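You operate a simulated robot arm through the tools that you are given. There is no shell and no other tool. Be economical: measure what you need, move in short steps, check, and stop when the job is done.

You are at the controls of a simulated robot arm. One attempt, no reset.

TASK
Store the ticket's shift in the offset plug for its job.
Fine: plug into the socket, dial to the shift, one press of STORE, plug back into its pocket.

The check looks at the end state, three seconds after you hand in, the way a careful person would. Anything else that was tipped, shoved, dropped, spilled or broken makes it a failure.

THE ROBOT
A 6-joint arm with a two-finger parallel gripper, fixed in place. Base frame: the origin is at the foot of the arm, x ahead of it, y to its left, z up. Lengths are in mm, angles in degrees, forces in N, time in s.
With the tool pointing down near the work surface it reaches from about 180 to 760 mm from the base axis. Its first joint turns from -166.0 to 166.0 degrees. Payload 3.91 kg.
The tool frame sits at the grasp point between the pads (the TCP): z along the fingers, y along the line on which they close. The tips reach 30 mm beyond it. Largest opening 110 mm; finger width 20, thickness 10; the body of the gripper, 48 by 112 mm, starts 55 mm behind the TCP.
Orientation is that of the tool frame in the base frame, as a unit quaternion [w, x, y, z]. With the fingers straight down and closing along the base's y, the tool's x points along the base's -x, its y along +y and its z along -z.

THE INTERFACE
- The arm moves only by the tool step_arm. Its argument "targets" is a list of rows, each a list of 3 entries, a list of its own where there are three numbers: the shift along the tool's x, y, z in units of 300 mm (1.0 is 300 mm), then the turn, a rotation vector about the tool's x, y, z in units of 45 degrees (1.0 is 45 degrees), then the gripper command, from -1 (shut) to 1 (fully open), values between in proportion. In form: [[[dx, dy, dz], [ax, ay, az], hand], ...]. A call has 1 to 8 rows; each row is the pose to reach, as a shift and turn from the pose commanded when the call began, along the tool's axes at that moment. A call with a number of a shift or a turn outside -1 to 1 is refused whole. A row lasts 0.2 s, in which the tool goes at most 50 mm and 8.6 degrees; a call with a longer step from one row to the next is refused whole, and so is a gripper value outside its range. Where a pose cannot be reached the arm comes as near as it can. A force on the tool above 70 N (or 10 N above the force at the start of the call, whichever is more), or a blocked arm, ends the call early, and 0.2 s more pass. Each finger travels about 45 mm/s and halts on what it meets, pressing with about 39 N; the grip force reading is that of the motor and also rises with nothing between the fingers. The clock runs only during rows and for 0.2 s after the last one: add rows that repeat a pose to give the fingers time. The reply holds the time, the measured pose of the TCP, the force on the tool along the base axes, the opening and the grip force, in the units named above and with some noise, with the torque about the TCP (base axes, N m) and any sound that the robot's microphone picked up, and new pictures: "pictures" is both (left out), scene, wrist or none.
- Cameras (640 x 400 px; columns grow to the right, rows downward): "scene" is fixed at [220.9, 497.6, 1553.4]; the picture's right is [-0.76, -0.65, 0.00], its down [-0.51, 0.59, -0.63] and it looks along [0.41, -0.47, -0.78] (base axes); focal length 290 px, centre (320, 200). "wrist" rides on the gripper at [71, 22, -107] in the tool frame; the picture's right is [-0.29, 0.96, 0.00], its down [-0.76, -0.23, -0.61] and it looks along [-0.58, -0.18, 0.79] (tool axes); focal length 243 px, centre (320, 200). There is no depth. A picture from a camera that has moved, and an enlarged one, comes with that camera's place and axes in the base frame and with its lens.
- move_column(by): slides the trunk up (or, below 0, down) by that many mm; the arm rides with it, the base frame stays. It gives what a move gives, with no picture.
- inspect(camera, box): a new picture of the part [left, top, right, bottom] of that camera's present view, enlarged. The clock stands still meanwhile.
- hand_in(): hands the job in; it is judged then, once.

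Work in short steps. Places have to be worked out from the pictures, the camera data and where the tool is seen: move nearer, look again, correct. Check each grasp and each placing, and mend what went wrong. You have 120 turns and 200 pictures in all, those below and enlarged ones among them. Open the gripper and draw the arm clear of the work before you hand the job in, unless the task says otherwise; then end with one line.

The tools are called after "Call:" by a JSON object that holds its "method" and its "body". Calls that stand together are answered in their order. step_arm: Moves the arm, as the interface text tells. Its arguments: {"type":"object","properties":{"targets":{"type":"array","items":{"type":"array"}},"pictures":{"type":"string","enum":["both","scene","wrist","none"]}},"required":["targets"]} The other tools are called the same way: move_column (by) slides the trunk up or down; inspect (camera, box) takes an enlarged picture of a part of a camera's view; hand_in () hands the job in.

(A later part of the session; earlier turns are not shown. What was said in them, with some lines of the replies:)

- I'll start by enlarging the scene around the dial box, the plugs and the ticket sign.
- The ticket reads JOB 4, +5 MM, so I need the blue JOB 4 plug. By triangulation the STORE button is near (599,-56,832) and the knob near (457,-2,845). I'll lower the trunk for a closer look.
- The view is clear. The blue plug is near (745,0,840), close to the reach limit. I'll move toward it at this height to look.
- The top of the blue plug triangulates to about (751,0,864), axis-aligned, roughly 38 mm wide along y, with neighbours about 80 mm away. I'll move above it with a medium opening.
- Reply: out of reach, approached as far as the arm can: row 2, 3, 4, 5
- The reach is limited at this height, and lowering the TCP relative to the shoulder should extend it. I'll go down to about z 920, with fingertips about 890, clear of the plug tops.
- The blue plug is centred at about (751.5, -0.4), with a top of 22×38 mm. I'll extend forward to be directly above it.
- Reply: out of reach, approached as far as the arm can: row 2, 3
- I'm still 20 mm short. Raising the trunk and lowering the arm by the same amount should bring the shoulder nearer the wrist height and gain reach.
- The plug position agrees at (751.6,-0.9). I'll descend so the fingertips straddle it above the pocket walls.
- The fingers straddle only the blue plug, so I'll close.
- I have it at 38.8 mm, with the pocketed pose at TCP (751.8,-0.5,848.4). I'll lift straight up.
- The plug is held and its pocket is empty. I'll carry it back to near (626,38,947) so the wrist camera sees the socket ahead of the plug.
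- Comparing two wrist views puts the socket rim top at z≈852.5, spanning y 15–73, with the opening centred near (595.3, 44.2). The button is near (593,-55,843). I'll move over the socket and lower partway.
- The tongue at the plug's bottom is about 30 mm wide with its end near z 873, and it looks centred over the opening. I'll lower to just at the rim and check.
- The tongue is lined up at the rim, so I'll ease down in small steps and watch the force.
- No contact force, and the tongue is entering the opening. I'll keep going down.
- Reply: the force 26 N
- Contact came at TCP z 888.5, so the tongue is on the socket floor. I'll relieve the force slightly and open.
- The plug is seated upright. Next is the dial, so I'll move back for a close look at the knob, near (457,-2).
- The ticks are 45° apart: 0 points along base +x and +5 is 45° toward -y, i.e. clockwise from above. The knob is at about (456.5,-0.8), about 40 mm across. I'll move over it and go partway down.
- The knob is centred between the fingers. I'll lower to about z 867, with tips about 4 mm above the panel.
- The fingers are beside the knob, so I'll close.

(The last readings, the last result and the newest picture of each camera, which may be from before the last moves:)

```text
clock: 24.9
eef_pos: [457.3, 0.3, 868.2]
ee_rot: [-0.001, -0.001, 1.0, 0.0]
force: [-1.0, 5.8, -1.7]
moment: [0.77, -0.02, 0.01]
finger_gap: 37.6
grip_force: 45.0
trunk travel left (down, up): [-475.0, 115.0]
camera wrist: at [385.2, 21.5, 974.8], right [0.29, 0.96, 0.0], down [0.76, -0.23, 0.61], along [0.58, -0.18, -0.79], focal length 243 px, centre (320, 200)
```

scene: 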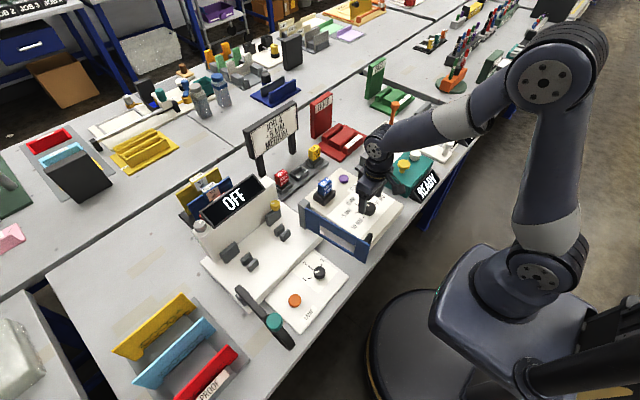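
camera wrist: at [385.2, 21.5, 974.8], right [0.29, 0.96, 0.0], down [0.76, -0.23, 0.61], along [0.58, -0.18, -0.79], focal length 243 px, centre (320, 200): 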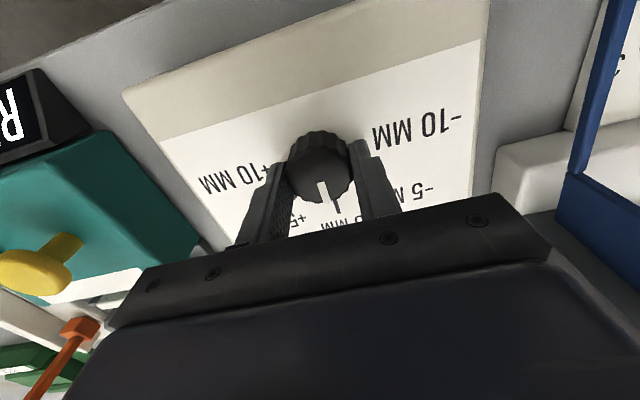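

The knob is gripped at 37.6 mm. I'll turn it clockwise by 45° about the tool axis.

Call:
{"method": "step_arm", "body": {"targets": [[[0, 0.003, 0], [0, 0, 0.16], -0.8], [[0, 0.003, 0], [0, 0, 0.33], -0.8], [[0, 0.003, 0], [0, 0, 0.5], -0.8], [[0, 0.003, 0], [0, 0, 0.67], -0.8], [[0, 0.003, 0], [0, 0, 0.84], -0.8], [[0, 0.003, 0], [0, 0, 1.0], -0.8], [[0, 0.003, 0], [0, 0, 1.0], -0.8]]}}

Call:
{"method": "inspect", "body": {"camera": "scene", "box": [330, 160, 410, 240]}}

```text
clock: 26.5
eef_pos: [456.5, -1.2, 867.9]
ee_rot: [0.0, 0.383, 0.924, -0.001]
force: [-7.1, -12.8, -6.1]
moment: [-0.25, -0.57, 0.0]
finger_gap: 37.4
grip_force: 45.1
trunk travel left (down, up): [-475.0, 115.0]
camera wrist: at [421.1, 64.7, 974.7], right [0.88, 0.47, 0.0], down [0.38, -0.7, 0.61], along [0.28, -0.54, -0.79], focal length 243 px, centre (320, 200)
```

scene: 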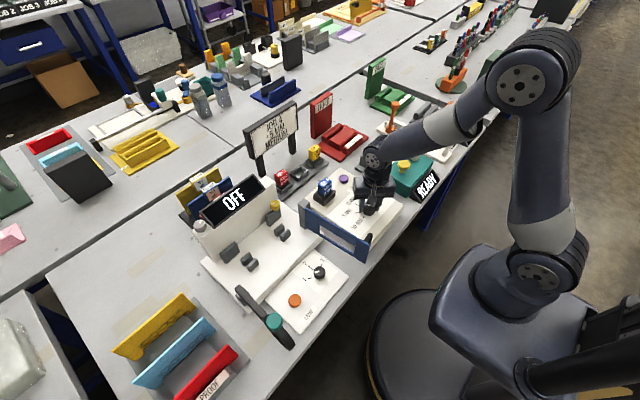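
wrist: 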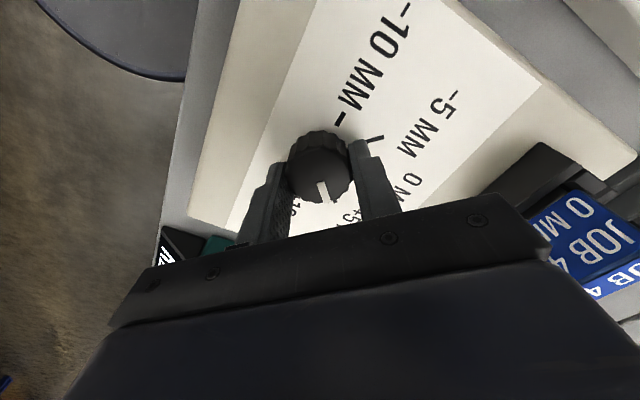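

```text
5.00 times, centred on (370, 200) of scene
camera zoom: at [220.9, 497.6, 1553.4], right [-0.76, -0.65, 0.0], down [-0.51, 0.59, -0.63], along [0.41, -0.47, -0.78], focal length 1448 px, centre (70, 200)
```

zoom: 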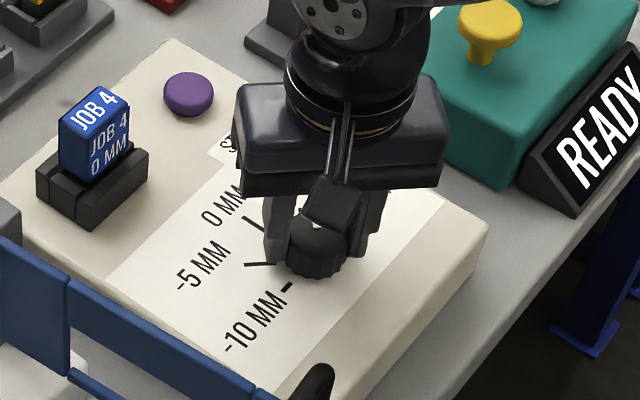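

The knob turned with the gripper and its marker now points at +5. I'll open and rise to check.

Call:
{"method": "step_arm", "body": {"targets": [[[0, 0, 0], [0, 0, 0], 0.0], [[0, 0, 0], [0, 0, 0], 0.3], [[0, 0, 0], [0, 0, 0], 0.3], [[0, 0, -0.12], [0, 0, 0], 0.3], [[0, 0, -0.26], [0, 0, 0], 0.3], [[0, 0, -0.4], [0, 0, 0], 0.3], [[0, 0, -0.4], [0, 0, 0], 0.3]], "pictures": "none"}}

Call:
{"method": "inspect", "body": {"camera": "wrist", "box": [200, 50, 440, 250]}}

Call:
{"method": "inspect", "body": {"camera": "scene", "box": [310, 160, 410, 240]}}

```text
clock: 28.1
eef_pos: [457.1, 0.6, 987.9]
ee_rot: [-0.001, 0.382, 0.924, 0.0]
force: [-0.1, 0.3, 0.5]
moment: [0.01, 0.02, 0.01]
finger_gap: 71.2
grip_force: 0.0
trunk travel left (down, up): [-475.0, 115.0]
```

```text
2.00 times, centred on (320, 150) of wrist
camera zoom: at [421.8, 66.5, 1094.0], right [0.88, 0.47, 0.0], down [0.38, -0.7, 0.61], along [0.29, -0.54, -0.79], focal length 485 px, centre (320, 300)
```

zoom: 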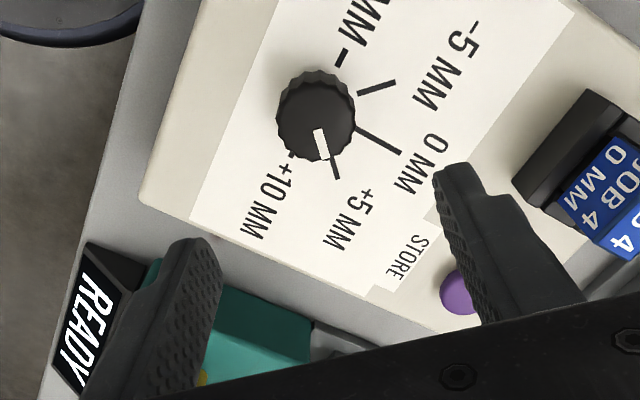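

```text
5.00 times, centred on (360, 200) of scene
camera zoom: at [220.9, 497.6, 1553.4], right [-0.76, -0.65, 0.0], down [-0.51, 0.59, -0.63], along [0.41, -0.47, -0.78], focal length 1448 px, centre (120, 200)
```

zoom: 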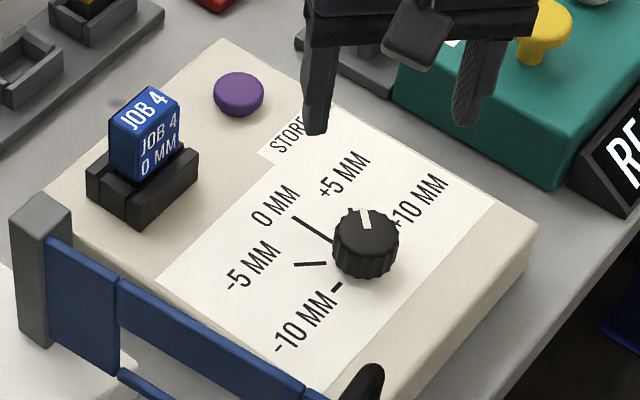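

The dial is on +5. I'll rotate back and close the fingers for pressing STORE.

Call:
{"method": "step_arm", "body": {"targets": [[[0, 0, 0], [0, 0, -0.17], 0.0], [[0, 0, 0], [0, 0, -0.34], -0.3], [[0, 0, 0], [0, 0, -0.51], -0.7], [[0, 0, 0], [0, 0, -0.68], -1], [[0, 0, 0], [0, 0, -0.85], -1], [[0, 0, 0], [0, 0, -1.0], -1], [[0, 0, 0], [0, 0, -1.0], -1]], "pictures": "none"}}

Call:
{"method": "step_arm", "body": {"targets": [[[-0.14, -0.05, 0], [0, 0, 0], -1], [[-0.28, -0.11, 0], [0, 0, 0], -1], [[-0.42, -0.165, 0], [0, 0, 0], -1], [[-0.45, -0.183, 0], [0, 0, 0], -1], [[-0.45, -0.183, 0.1], [0, 0, 0], -1], [[-0.45, -0.183, 0.2], [0, 0, 0], -1], [[-0.45, -0.183, 0.2], [0, 0, 0], -1]]}}

Call:
{"method": "inspect", "body": {"camera": "scene", "box": [310, 130, 410, 230]}}

```text
clock: 29.7
eef_pos: [456.0, 0.8, 987.6]
ee_rot: [-0.002, -0.002, 1.0, -0.001]
force: [-0.2, -0.5, 0.6]
moment: [0.03, -0.02, 0.01]
finger_gap: 0.0
grip_force: 38.3
trunk travel left (down, up): [-475.0, 115.0]
```

```text
clock: 31.3
eef_pos: [591.8, -55.3, 925.8]
ee_rot: [0.0, -0.002, 1.0, -0.002]
force: [0.2, 0.3, 0.1]
moment: [0.02, -0.01, -0.01]
finger_gap: 0.0
grip_force: 38.1
trunk travel left (down, up): [-475.0, 115.0]
camera wrist: at [521.1, -33.2, 1033.7], right [0.29, 0.96, 0.0], down [0.76, -0.23, 0.61], along [0.58, -0.18, -0.79], focal length 243 px, centre (320, 200)
```

scene: 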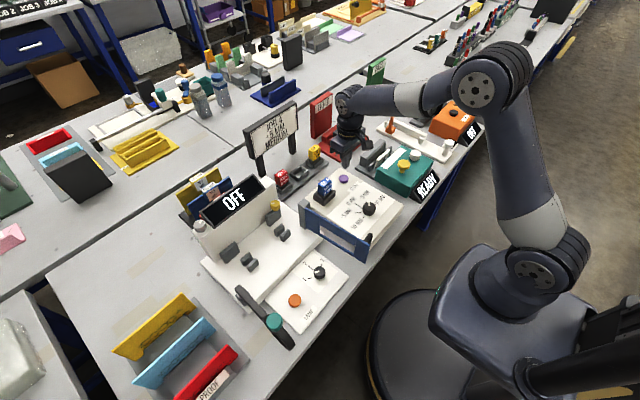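
wrist: 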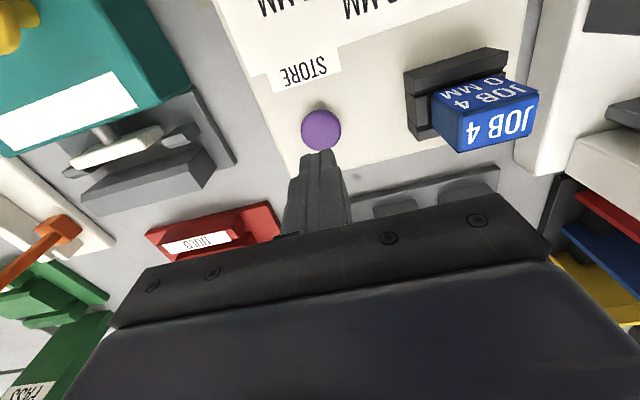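

```text
4.00 times, centred on (360, 180) of scene
camera zoom: at [220.9, 497.6, 1553.4], right [-0.76, -0.65, 0.0], down [-0.51, 0.59, -0.63], along [0.41, -0.47, -0.78], focal length 1158 px, centre (160, 280)
```

zoom: 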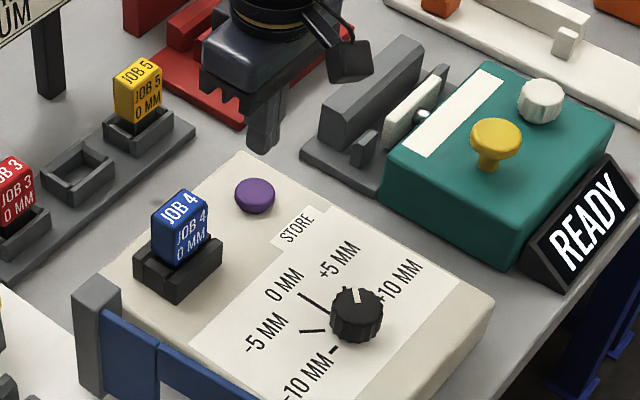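

The button recomputes to (592.7,-54.9), directly under the fingertips. I'll lower to about 5 mm above it.

Call:
{"method": "step_arm", "body": {"targets": [[[0, 0, 0.08], [0, 0, 0], -1], [[0, 0, 0.157], [0, 0, 0], -1], [[0, 0, 0.157], [0, 0, 0], -1]], "pictures": "wrist"}}

Call:
{"method": "inspect", "body": {"camera": "scene", "box": [310, 150, 370, 210]}}

```text
clock: 32.1
eef_pos: [591.6, -54.2, 880.6]
ee_rot: [0.0, -0.001, 1.0, -0.001]
force: [-0.2, -0.3, -0.6]
moment: [0.03, -0.02, 0.02]
finger_gap: 0.1
grip_force: 38.0
trunk travel left (down, up): [-475.0, 115.0]
camera wrist: at [521.0, -32.8, 987.6], right [0.29, 0.96, 0.0], down [0.76, -0.23, 0.61], along [0.58, -0.18, -0.79], focal length 243 px, centre (320, 200)
```

wrist: 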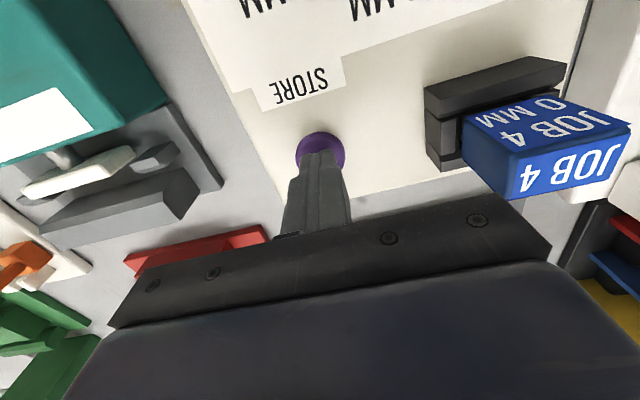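

```text
6.67 times, centred on (340, 180) of scene
camera zoom: at [220.9, 497.6, 1553.4], right [-0.76, -0.65, 0.0], down [-0.51, 0.59, -0.63], along [0.41, -0.47, -0.78], focal length 1931 px, centre (187, 333)
```

zoom: 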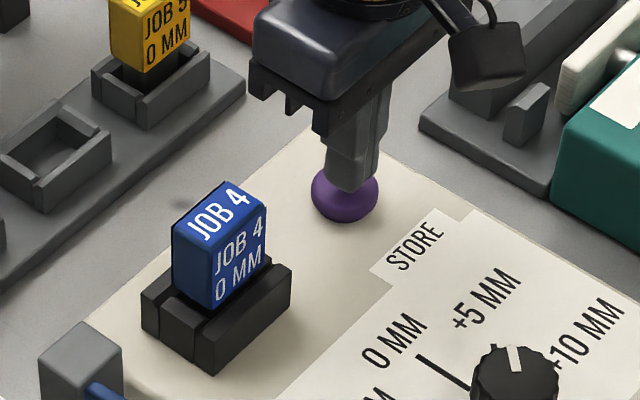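

The tips are just above the button centre. I'll do one monotone slow press and watch force and sound.

Call:
{"method": "step_arm", "body": {"targets": [[[0, 0, 0.012], [0, 0, 0], -1], [[0, 0, 0.022], [0, 0, 0], -1], [[0, 0, 0.03], [0, 0, 0], -1], [[0, 0, 0.036], [0, 0, 0], -1], [[0, 0, 0.036], [0, 0, 0], -1]], "pictures": "wrist"}}

```text
clock: 33.3
eef_pos: [592.2, -54.4, 869.9]
ee_rot: [0.0, -0.001, 1.0, -0.001]
force: [1.3, -0.5, 3.0]
moment: [-0.03, 0.01, 0.04]
finger_gap: 0.1
grip_force: 37.6
trunk travel left (down, up): [-475.0, 115.0]
heard: click
camera wrist: at [520.4, -32.6, 976.9], right [0.29, 0.96, 0.0], down [0.76, -0.23, 0.61], along [0.58, -0.18, -0.79], focal length 243 px, centre (320, 200)
```

wrist: 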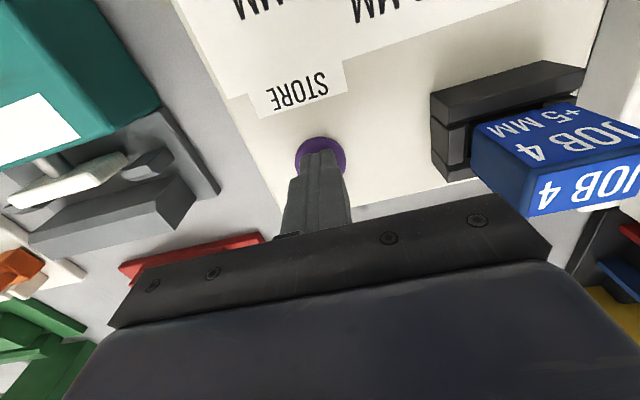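

It clicked, and the plug label now reads +5 MM. I'll retract straight up, then go over to the plug.

Call:
{"method": "step_arm", "body": {"targets": [[[0, 0, -0.1], [0, 0, 0], -1], [[0, 0, -0.23], [0, 0, 0], -1], [[0, 0, -0.38], [0, 0, 0], -1], [[0, 0, -0.38], [0, 0, 0], -0.5], [[0, 0, -0.38], [0, 0, 0], 0], [[0, 0, -0.38], [0, 0, 0], 0.3]], "pictures": "none"}}

Call:
{"method": "step_arm", "body": {"targets": [[[-0.005, 0.13, 0], [0, 0, 0], 0.3], [[-0.01, 0.26, 0], [0, 0, 0], 0.3], [[-0.01, 0.331, 0], [0, 0, 0], 0.3], [[-0.01, 0.331, 0], [0, 0, 0], 0.3]]}}

Call:
{"method": "inspect", "body": {"camera": "wrist", "box": [220, 40, 420, 240]}}

```text
clock: 34.7
eef_pos: [592.2, -53.5, 983.4]
ee_rot: [0.0, -0.001, 1.0, -0.001]
force: [0.6, -0.4, -0.7]
moment: [-0.02, -0.01, -0.02]
finger_gap: 66.0
grip_force: 0.2
trunk travel left (down, up): [-475.0, 115.0]
```

```text
clock: 35.7
eef_pos: [593.8, 44.6, 983.6]
ee_rot: [-0.001, -0.001, 1.0, -0.001]
force: [0.3, -0.2, 0.0]
moment: [0.0, 0.0, -0.01]
finger_gap: 71.5
grip_force: 0.0
trunk travel left (down, up): [-475.0, 115.0]
camera wrist: at [522.9, 67.3, 1090.6], right [0.29, 0.96, 0.0], down [0.76, -0.23, 0.61], along [0.58, -0.18, -0.79], focal length 243 px, centre (320, 200)
```

scene: 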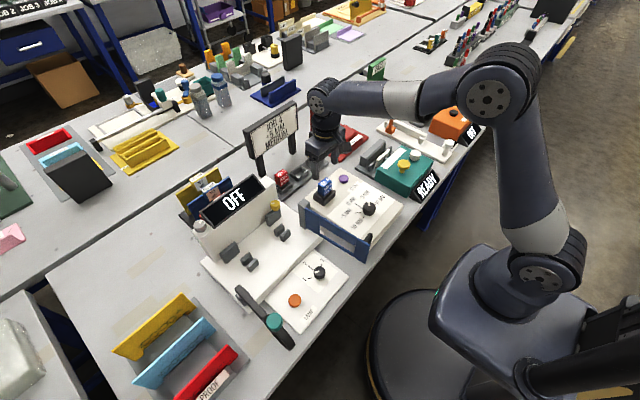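
wrist: 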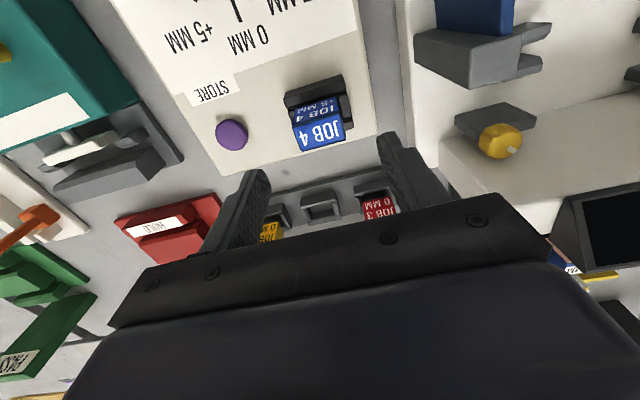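

```text
2.00 times, centred on (320, 140) of wrist
camera zoom: at [522.9, 67.3, 1090.6], right [0.29, 0.96, 0.0], down [0.76, -0.23, 0.61], along [0.58, -0.18, -0.79], focal length 485 px, centre (320, 320)
```

zoom: 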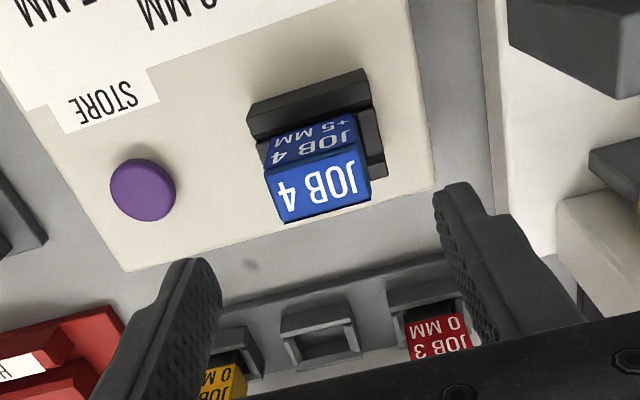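

The plug top is at (595,44.6). I'll descend to the same grip height (z 889) with the fingers at 71 mm and close.

Call:
{"method": "step_arm", "body": {"targets": [[[-0.004, -0.002, 0.13], [0, 0, 0], 0.3], [[-0.004, -0.002, 0.25], [0, 0, 0], 0.3], [[-0.004, -0.002, 0.316], [0, 0, 0], 0.3], [[-0.004, -0.002, 0.316], [0, 0, 0], 0.3]], "pictures": "wrist"}}

Call:
{"method": "step_arm", "body": {"targets": [[[0, 0, 0], [0, 0, 0], -0.2], [[0, 0, 0], [0, 0, 0], -0.6], [[0, 0, 0], [0, 0, 0], -0.8], [[0, 0, 0], [0, 0, 0], -0.8]], "pictures": "wrist"}}

```text
clock: 36.7
eef_pos: [596.3, 43.1, 889.3]
ee_rot: [-0.001, 0.0, 1.0, -0.001]
force: [0.3, -0.7, 0.2]
moment: [0.0, -0.01, -0.03]
finger_gap: 71.2
grip_force: 0.0
trunk travel left (down, up): [-475.0, 115.0]
camera wrist: at [524.6, 66.0, 995.4], right [0.29, 0.96, 0.0], down [0.76, -0.23, 0.61], along [0.58, -0.18, -0.79], focal length 243 px, centre (320, 200)
```

wrist: 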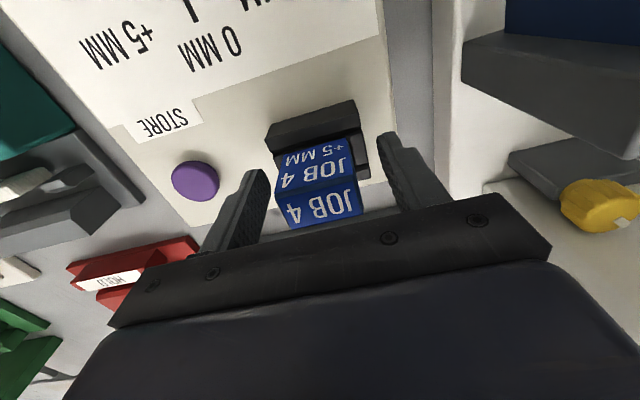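

```text
clock: 37.7
eef_pos: [595.7, 44.7, 889.3]
ee_rot: [0.0, -0.001, 1.0, 0.0]
force: [0.3, 0.1, -0.1]
moment: [0.01, -0.01, -0.03]
finger_gap: 39.2
grip_force: 39.1
trunk travel left (down, up): [-475.0, 115.0]
camera wrist: at [524.6, 65.9, 995.8], right [0.29, 0.96, 0.0], down [0.76, -0.23, 0.61], along [0.58, -0.18, -0.79], focal length 243 px, centre (320, 200)
```

wrist: 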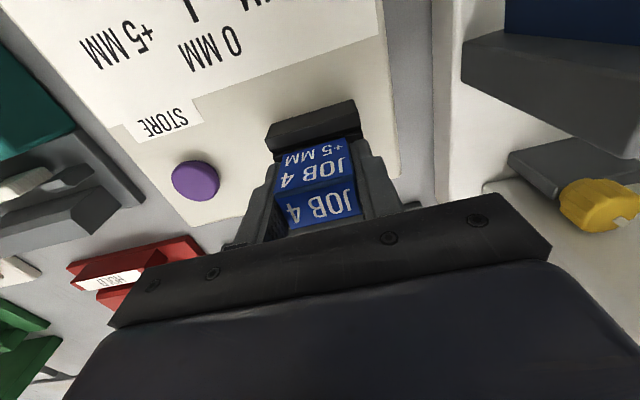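

The plug is gripped. I'll lift straight up out of the socket.

Call:
{"method": "step_arm", "body": {"targets": [[[0, 0, -0.04], [0, 0, 0], -0.8], [[0, 0, -0.1], [0, 0, 0], -0.8], [[0, 0, -0.2], [0, 0, 0], -0.8], [[0, 0, -0.2], [0, 0, 0], -0.8]], "pictures": "none"}}

Call:
{"method": "step_arm", "body": {"targets": [[[-0.1, -0.1, 0], [0, 0, 0], -0.8], [[-0.23, -0.149, 0], [0, 0, 0], -0.8], [[-0.33, -0.149, 0], [0, 0, 0], -0.8], [[-0.36, -0.149, 0.02], [0, 0, 0], -0.8], [[-0.36, -0.149, 0.02], [0, 0, 0], -0.8]]}}

Call:
{"method": "inspect", "body": {"camera": "wrist", "box": [220, 40, 420, 240]}}

```text
clock: 38.7
eef_pos: [595.9, 45.0, 949.6]
ee_rot: [0.0, -0.002, 1.0, -0.002]
force: [-0.8, 0.3, -1.0]
moment: [0.01, 0.03, -0.04]
finger_gap: 39.0
grip_force: 38.9
trunk travel left (down, up): [-475.0, 115.0]
```

```text
clock: 39.9
eef_pos: [704.8, 0.9, 942.7]
ee_rot: [-0.001, -0.001, 1.0, -0.001]
force: [0.1, 0.2, 0.3]
moment: [0.01, 0.02, 0.0]
finger_gap: 39.0
grip_force: 38.2
trunk travel left (down, up): [-475.0, 115.0]
camera wrist: at [633.5, 22.4, 1049.5], right [0.29, 0.96, 0.0], down [0.76, -0.23, 0.61], along [0.58, -0.18, -0.79], focal length 243 px, centre (320, 200)
```

scene: 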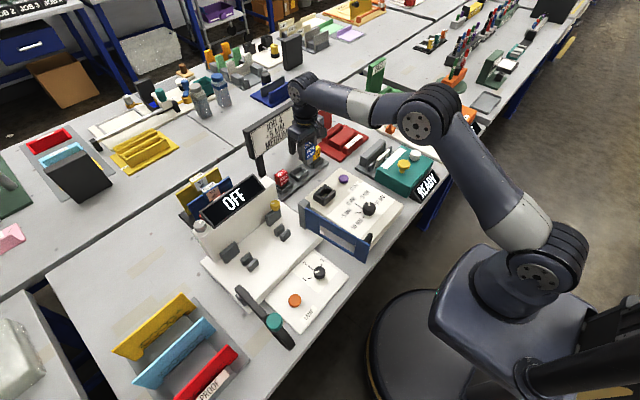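
wrist: 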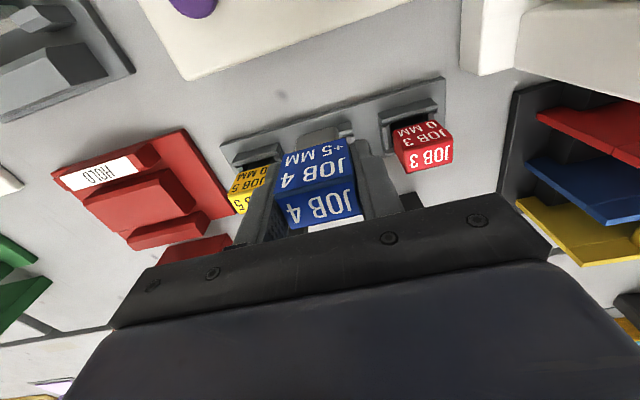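

```text
2.00 times, centred on (320, 140) of wrist
camera zoom: at [633.5, 22.4, 1049.5], right [0.29, 0.96, 0.0], down [0.76, -0.23, 0.61], along [0.58, -0.18, -0.79], focal length 485 px, centre (320, 320)
```

zoom: 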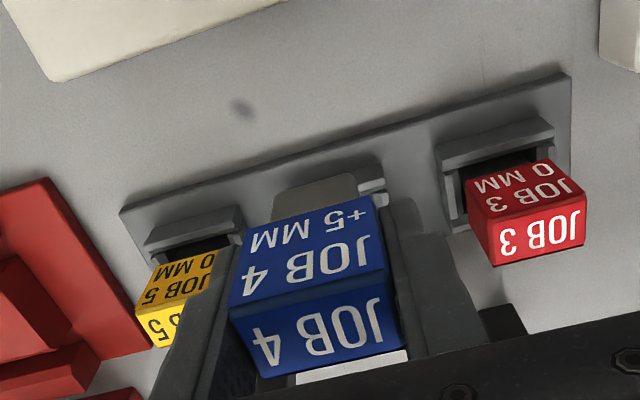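

The plug sits in the grip exactly as on the first grasp. I'll go to above its pocket, matching the pose after the first lift (751.5,-0.7,927).

Call:
{"method": "step_arm", "body": {"targets": [[[-0.08, -0.004, 0.03], [0, 0, 0], -0.8], [[-0.157, -0.004, 0.055], [0, 0, 0], -0.8], [[-0.157, -0.004, 0.055], [0, 0, 0], -0.8], [[-0.157, -0.004, 0.055], [0, 0, 0], -0.8]], "pictures": "wrist"}}

Call:
{"method": "inspect", "body": {"camera": "wrist", "box": [260, 70, 380, 190]}}

```text
clock: 40.9
eef_pos: [751.6, 0.1, 926.8]
ee_rot: [-0.001, 0.0, 1.0, 0.0]
force: [-0.2, 0.3, -0.5]
moment: [0.0, 0.01, -0.01]
finger_gap: 38.8
grip_force: 39.4
trunk travel left (down, up): [-475.0, 115.0]
camera wrist: at [679.8, 21.0, 1033.9], right [0.29, 0.96, 0.0], down [0.76, -0.23, 0.61], along [0.58, -0.18, -0.79], focal length 243 px, centre (320, 200)
```

wrist: 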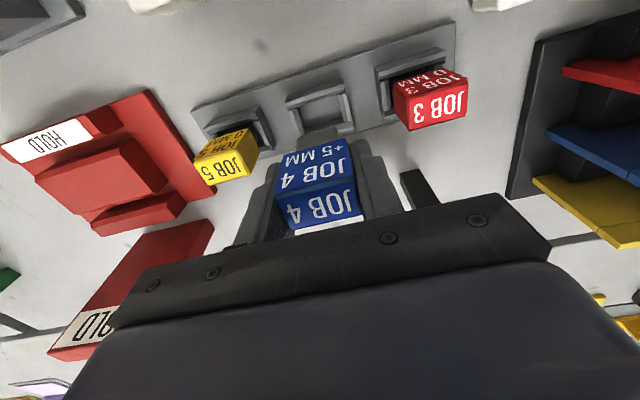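

```text
3.33 times, centred on (320, 130) of wrist
camera zoom: at [679.8, 21.0, 1033.9], right [0.29, 0.96, 0.0], down [0.76, -0.23, 0.61], along [0.58, -0.18, -0.79], focal length 809 px, centre (320, 433)
```

zoom: 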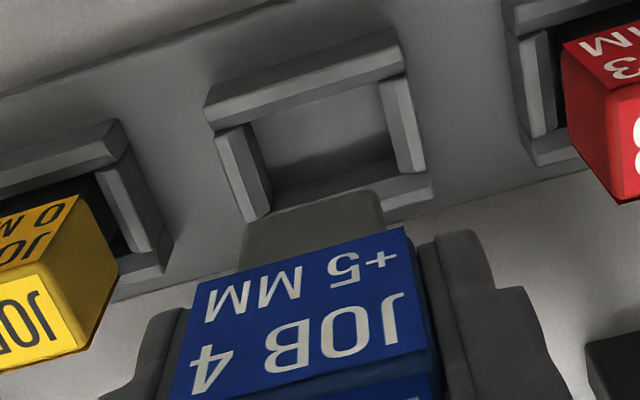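

The view matches the post-lift picture exactly, so I'll descend straight down, slowing near the pocket rim.

Call:
{"method": "step_arm", "body": {"targets": [[[0, 0, 0.07], [0, 0, 0], -0.8], [[0, 0, 0.13], [0, 0, 0], -0.8], [[0, 0, 0.165], [0, 0, 0], -0.8], [[0, 0, 0.185], [0, 0, 0], -0.8], [[0, 0, 0.185], [0, 0, 0], -0.8]], "pictures": "wrist"}}

Call:
{"method": "inspect", "body": {"camera": "wrist", "box": [260, 60, 380, 180]}}

```text
clock: 42.1
eef_pos: [750.8, -1.5, 870.5]
ee_rot: [-0.001, -0.001, 1.0, -0.001]
force: [-0.1, 0.0, -0.6]
moment: [0.0, -0.01, 0.03]
finger_gap: 39.0
grip_force: 39.3
trunk travel left (down, up): [-475.0, 115.0]
camera wrist: at [680.2, 20.1, 977.7], right [0.29, 0.96, 0.0], down [0.76, -0.23, 0.61], along [0.58, -0.18, -0.79], focal length 243 px, centre (320, 200)
```

wrist: 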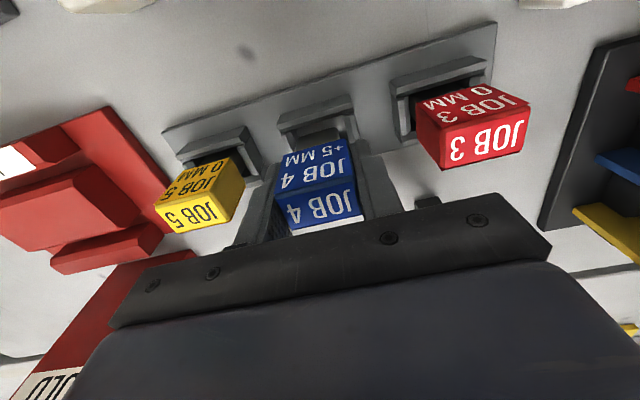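

```text
3.33 times, centred on (320, 120) of wrist
camera zoom: at [680.2, 20.1, 977.7], right [0.29, 0.96, 0.0], down [0.76, -0.23, 0.61], along [0.58, -0.18, -0.79], focal length 809 px, centre (320, 467)
```

zoom: 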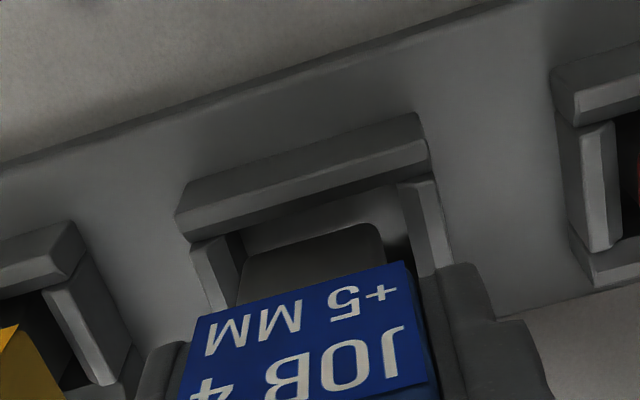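

The tongue sits about 1 mm low in y relative to the original pose. I'll nudge y by +1.2 mm and continue slowly.

Call:
{"method": "step_arm", "body": {"targets": [[[0, 0.004, 0], [0, 0, 0], -0.8], [[0, 0.004, 0.02], [0, 0, 0], -0.8], [[0, 0.004, 0.04], [0, 0, 0], -0.8], [[0, 0.004, 0.055], [0, 0, 0], -0.8], [[0, 0.004, 0.06], [0, 0, 0], -0.8], [[0, 0.004, 0.06], [0, 0, 0], -0.8]], "pictures": "wrist"}}

Call:
{"method": "inspect", "body": {"camera": "wrist", "box": [260, 60, 380, 180]}}

```text
clock: 43.5
eef_pos: [751.1, 0.8, 852.1]
ee_rot: [-0.002, -0.001, 1.0, -0.001]
force: [-0.2, 0.1, -0.3]
moment: [0.0, -0.01, -0.04]
finger_gap: 38.8
grip_force: 39.3
trunk travel left (down, up): [-475.0, 115.0]
camera wrist: at [679.6, 21.5, 959.6], right [0.29, 0.96, 0.0], down [0.76, -0.23, 0.61], along [0.58, -0.18, -0.79], focal length 243 px, centre (320, 200)
```

wrist: 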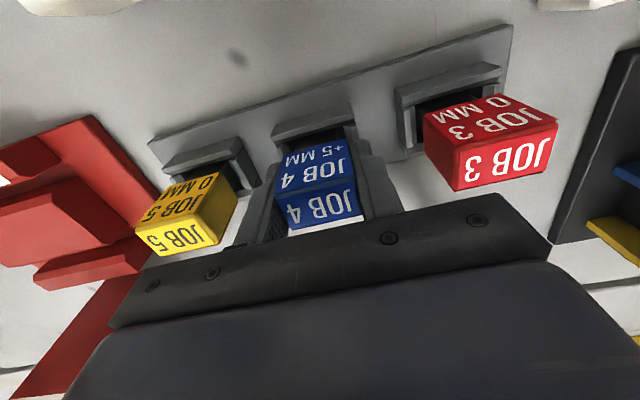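

```text
3.33 times, centred on (320, 120) of wrist
camera zoom: at [679.6, 21.5, 959.6], right [0.29, 0.96, 0.0], down [0.76, -0.23, 0.61], along [0.58, -0.18, -0.79], focal length 809 px, centre (320, 467)
```

zoom: 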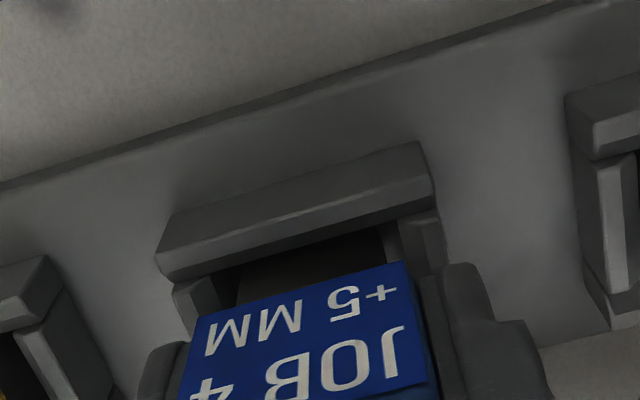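

It's entering freely and is about 4 mm from the bottom. I'll ease down until light contact.

Call:
{"method": "step_arm", "body": {"targets": [[[0, 0, 0.006], [0, 0, 0], -0.8], [[0, 0, 0.012], [0, 0, 0], -0.8], [[0, 0, 0.015], [0, 0, 0], -0.8], [[0, 0, 0.015], [0, 0, 0], -0.8]], "pictures": "none"}}

```text
clock: 44.5
eef_pos: [751.1, 0.8, 850.4]
ee_rot: [0.002, -0.001, 1.0, 0.0]
force: [0.4, -0.9, 13.3]
moment: [0.03, 0.02, 0.04]
finger_gap: 39.1
grip_force: 38.9
trunk travel left (down, up): [-475.0, 115.0]
```

Contact is at the expected seated height. I'll relieve the force slightly, release, and rise to check.

Call:
{"method": "step_arm", "body": {"targets": [[[0, 0, -0.004], [0, 0, 0], -0.8], [[0, 0, -0.004], [0, 0, 0], -0.4], [[0, 0, -0.004], [0, 0, 0], 0.2], [[0, 0, -0.004], [0, 0, 0], 0.3], [[0, 0, -0.004], [0, 0, 0], 0.3]], "pictures": "none"}}

Call:
{"method": "step_arm", "body": {"targets": [[[0, 0, -0.1], [0, 0, 0], 0.3], [[0, 0, -0.23], [0, 0, 0], 0.3], [[0.1, 0, -0.32], [0, 0, 0], 0.3], [[0.25, 0, -0.32], [0, 0, 0], 0.3], [[0.25, 0, -0.32], [0, 0, 0], 0.3]]}}

Call:
{"method": "inspect", "body": {"camera": "scene", "box": [250, 120, 410, 240]}}

Call:
{"method": "inspect", "body": {"camera": "wrist", "box": [220, 60, 460, 220]}}

```text
clock: 45.7
eef_pos: [750.3, -0.9, 849.5]
ee_rot: [-0.001, -0.001, 1.0, -0.001]
force: [-0.5, 0.8, -0.6]
moment: [0.03, 0.02, 0.01]
finger_gap: 71.5
grip_force: 0.0
trunk travel left (down, up): [-475.0, 115.0]
```

```text
clock: 46.9
eef_pos: [675.1, -0.4, 946.9]
ee_rot: [0.0, 0.0, 1.0, -0.002]
force: [-0.6, -0.2, 0.2]
moment: [-0.02, 0.0, 0.0]
finger_gap: 71.5
grip_force: 0.2
trunk travel left (down, up): [-475.0, 115.0]
camera wrist: at [603.5, 21.5, 1052.8], right [0.29, 0.96, 0.0], down [0.76, -0.23, 0.61], along [0.58, -0.18, -0.79], focal length 243 px, centre (320, 200)
```

scene: 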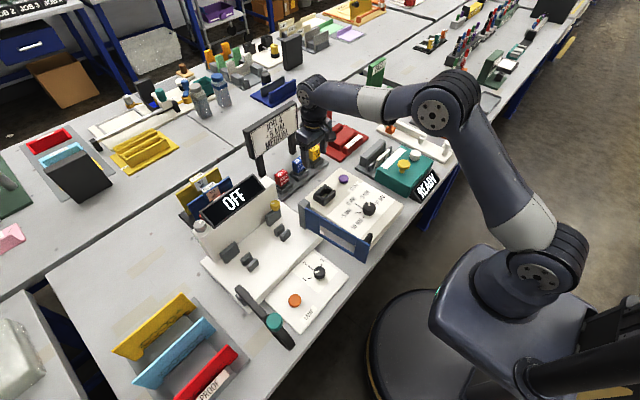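
wrist: 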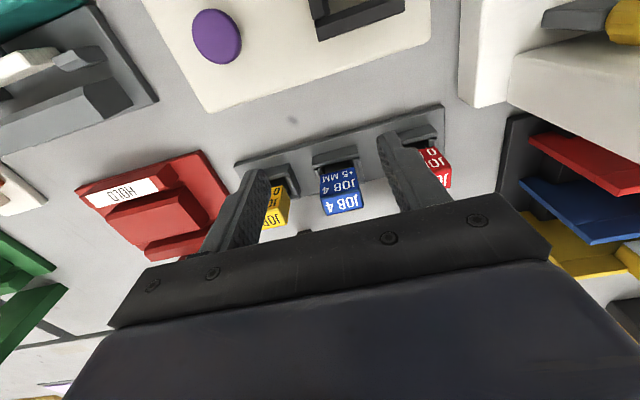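

```text
3.33 times, centred on (330, 180) of scene
camera zoom: at [220.9, 497.6, 1553.4], right [-0.76, -0.65, 0.0], down [-0.51, 0.59, -0.63], along [0.41, -0.47, -0.78], focal length 966 px, centre (287, 267)
```

zoom: 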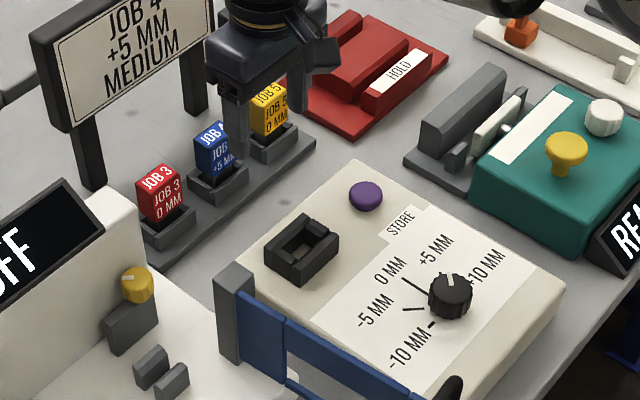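

```text
2.50 times, centred on (340, 140) of wrist
camera zoom: at [603.5, 21.5, 1052.8], right [0.29, 0.96, 0.0], down [0.76, -0.23, 0.61], along [0.58, -0.18, -0.79], focal length 606 px, centre (270, 350)
```

zoom: 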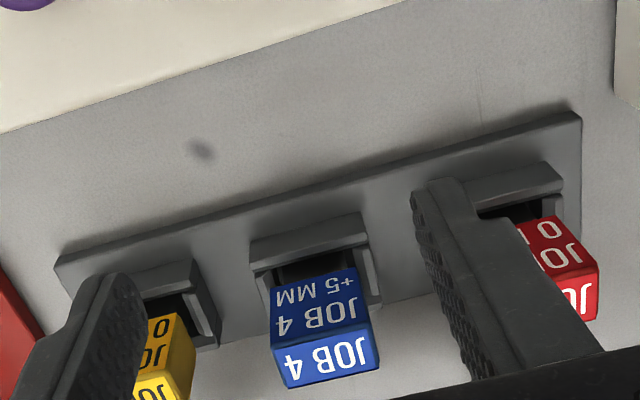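

The plug is upright in its pocket and reads +5 MM. I'll draw the arm up and back, clear of the work, and take a last look.

Call:
{"method": "step_arm", "body": {"targets": [[[0.0, 0, -0.15], [0, 0, 0], 0.5], [[0.05, 0, -0.29], [0, 0, 0], 1], [[0.2, 0, -0.3], [0, 0, 0], 1], [[0.36, 0, -0.3], [0, 0, 0], 1], [[0.52, 0, -0.3], [0, 0, 0], 1], [[0.66, 0, -0.3], [0, 0, 0], 1], [[0.8, 0, -0.3], [0, 0, 0], 1], [[0.8, 0, -0.3], [0, 0, 0], 1]]}}

Call:
{"method": "inspect", "body": {"camera": "scene", "box": [240, 90, 440, 250]}}

```text
clock: 48.7
eef_pos: [435.8, -0.8, 1035.3]
ee_rot: [0.0, -0.001, 1.0, -0.001]
force: [0.2, -0.4, 0.8]
moment: [-0.01, -0.05, 0.0]
finger_gap: 110.0
grip_force: 0.0
trunk travel left (down, up): [-475.0, 115.0]
camera wrist: at [364.3, 20.9, 1142.0], right [0.29, 0.96, 0.0], down [0.76, -0.23, 0.61], along [0.58, -0.18, -0.79], focal length 243 px, centre (320, 200)
```

scene: 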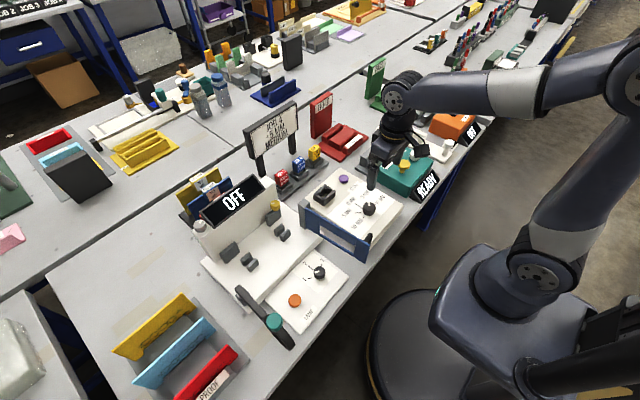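
wrist: 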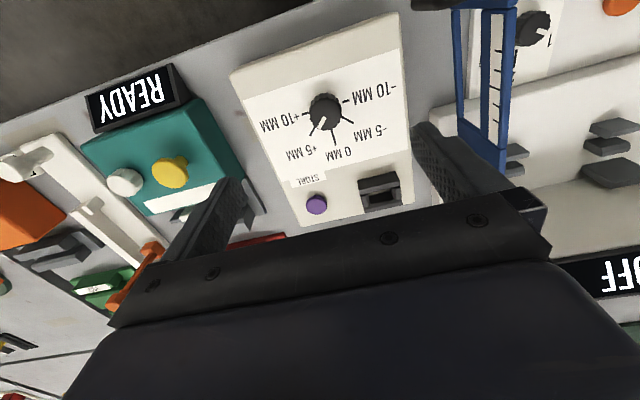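

```text
2.50 times, centred on (340, 170) of scene
camera zoom: at [220.9, 497.6, 1553.4], right [-0.76, -0.65, 0.0], down [-0.51, 0.59, -0.63], along [0.41, -0.47, -0.78], focal length 724 px, centre (270, 275)
```

zoom: 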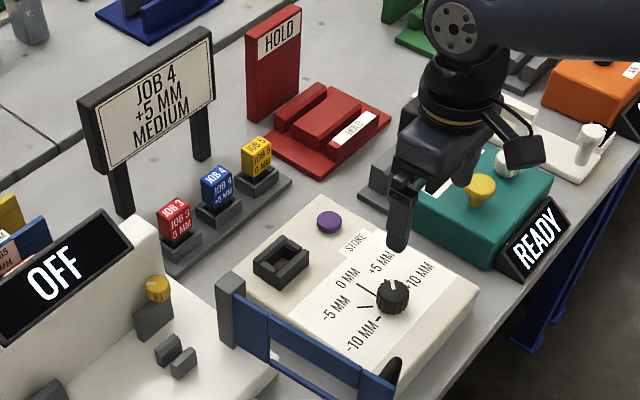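

Everything is in place: the plug is in its pocket showing +5 MM, the socket is empty, the neighbouring plugs are undisturbed, and the arm is clear. I'm handing in.

Call:
{"method": "hand_in", "body": {}}

```text
The job is handed in.
```

The JOB 4 plug now reads +5 MM after one press of STORE. It is back in its pocket, the neighbouring plugs look undisturbed, and the job is handed in.
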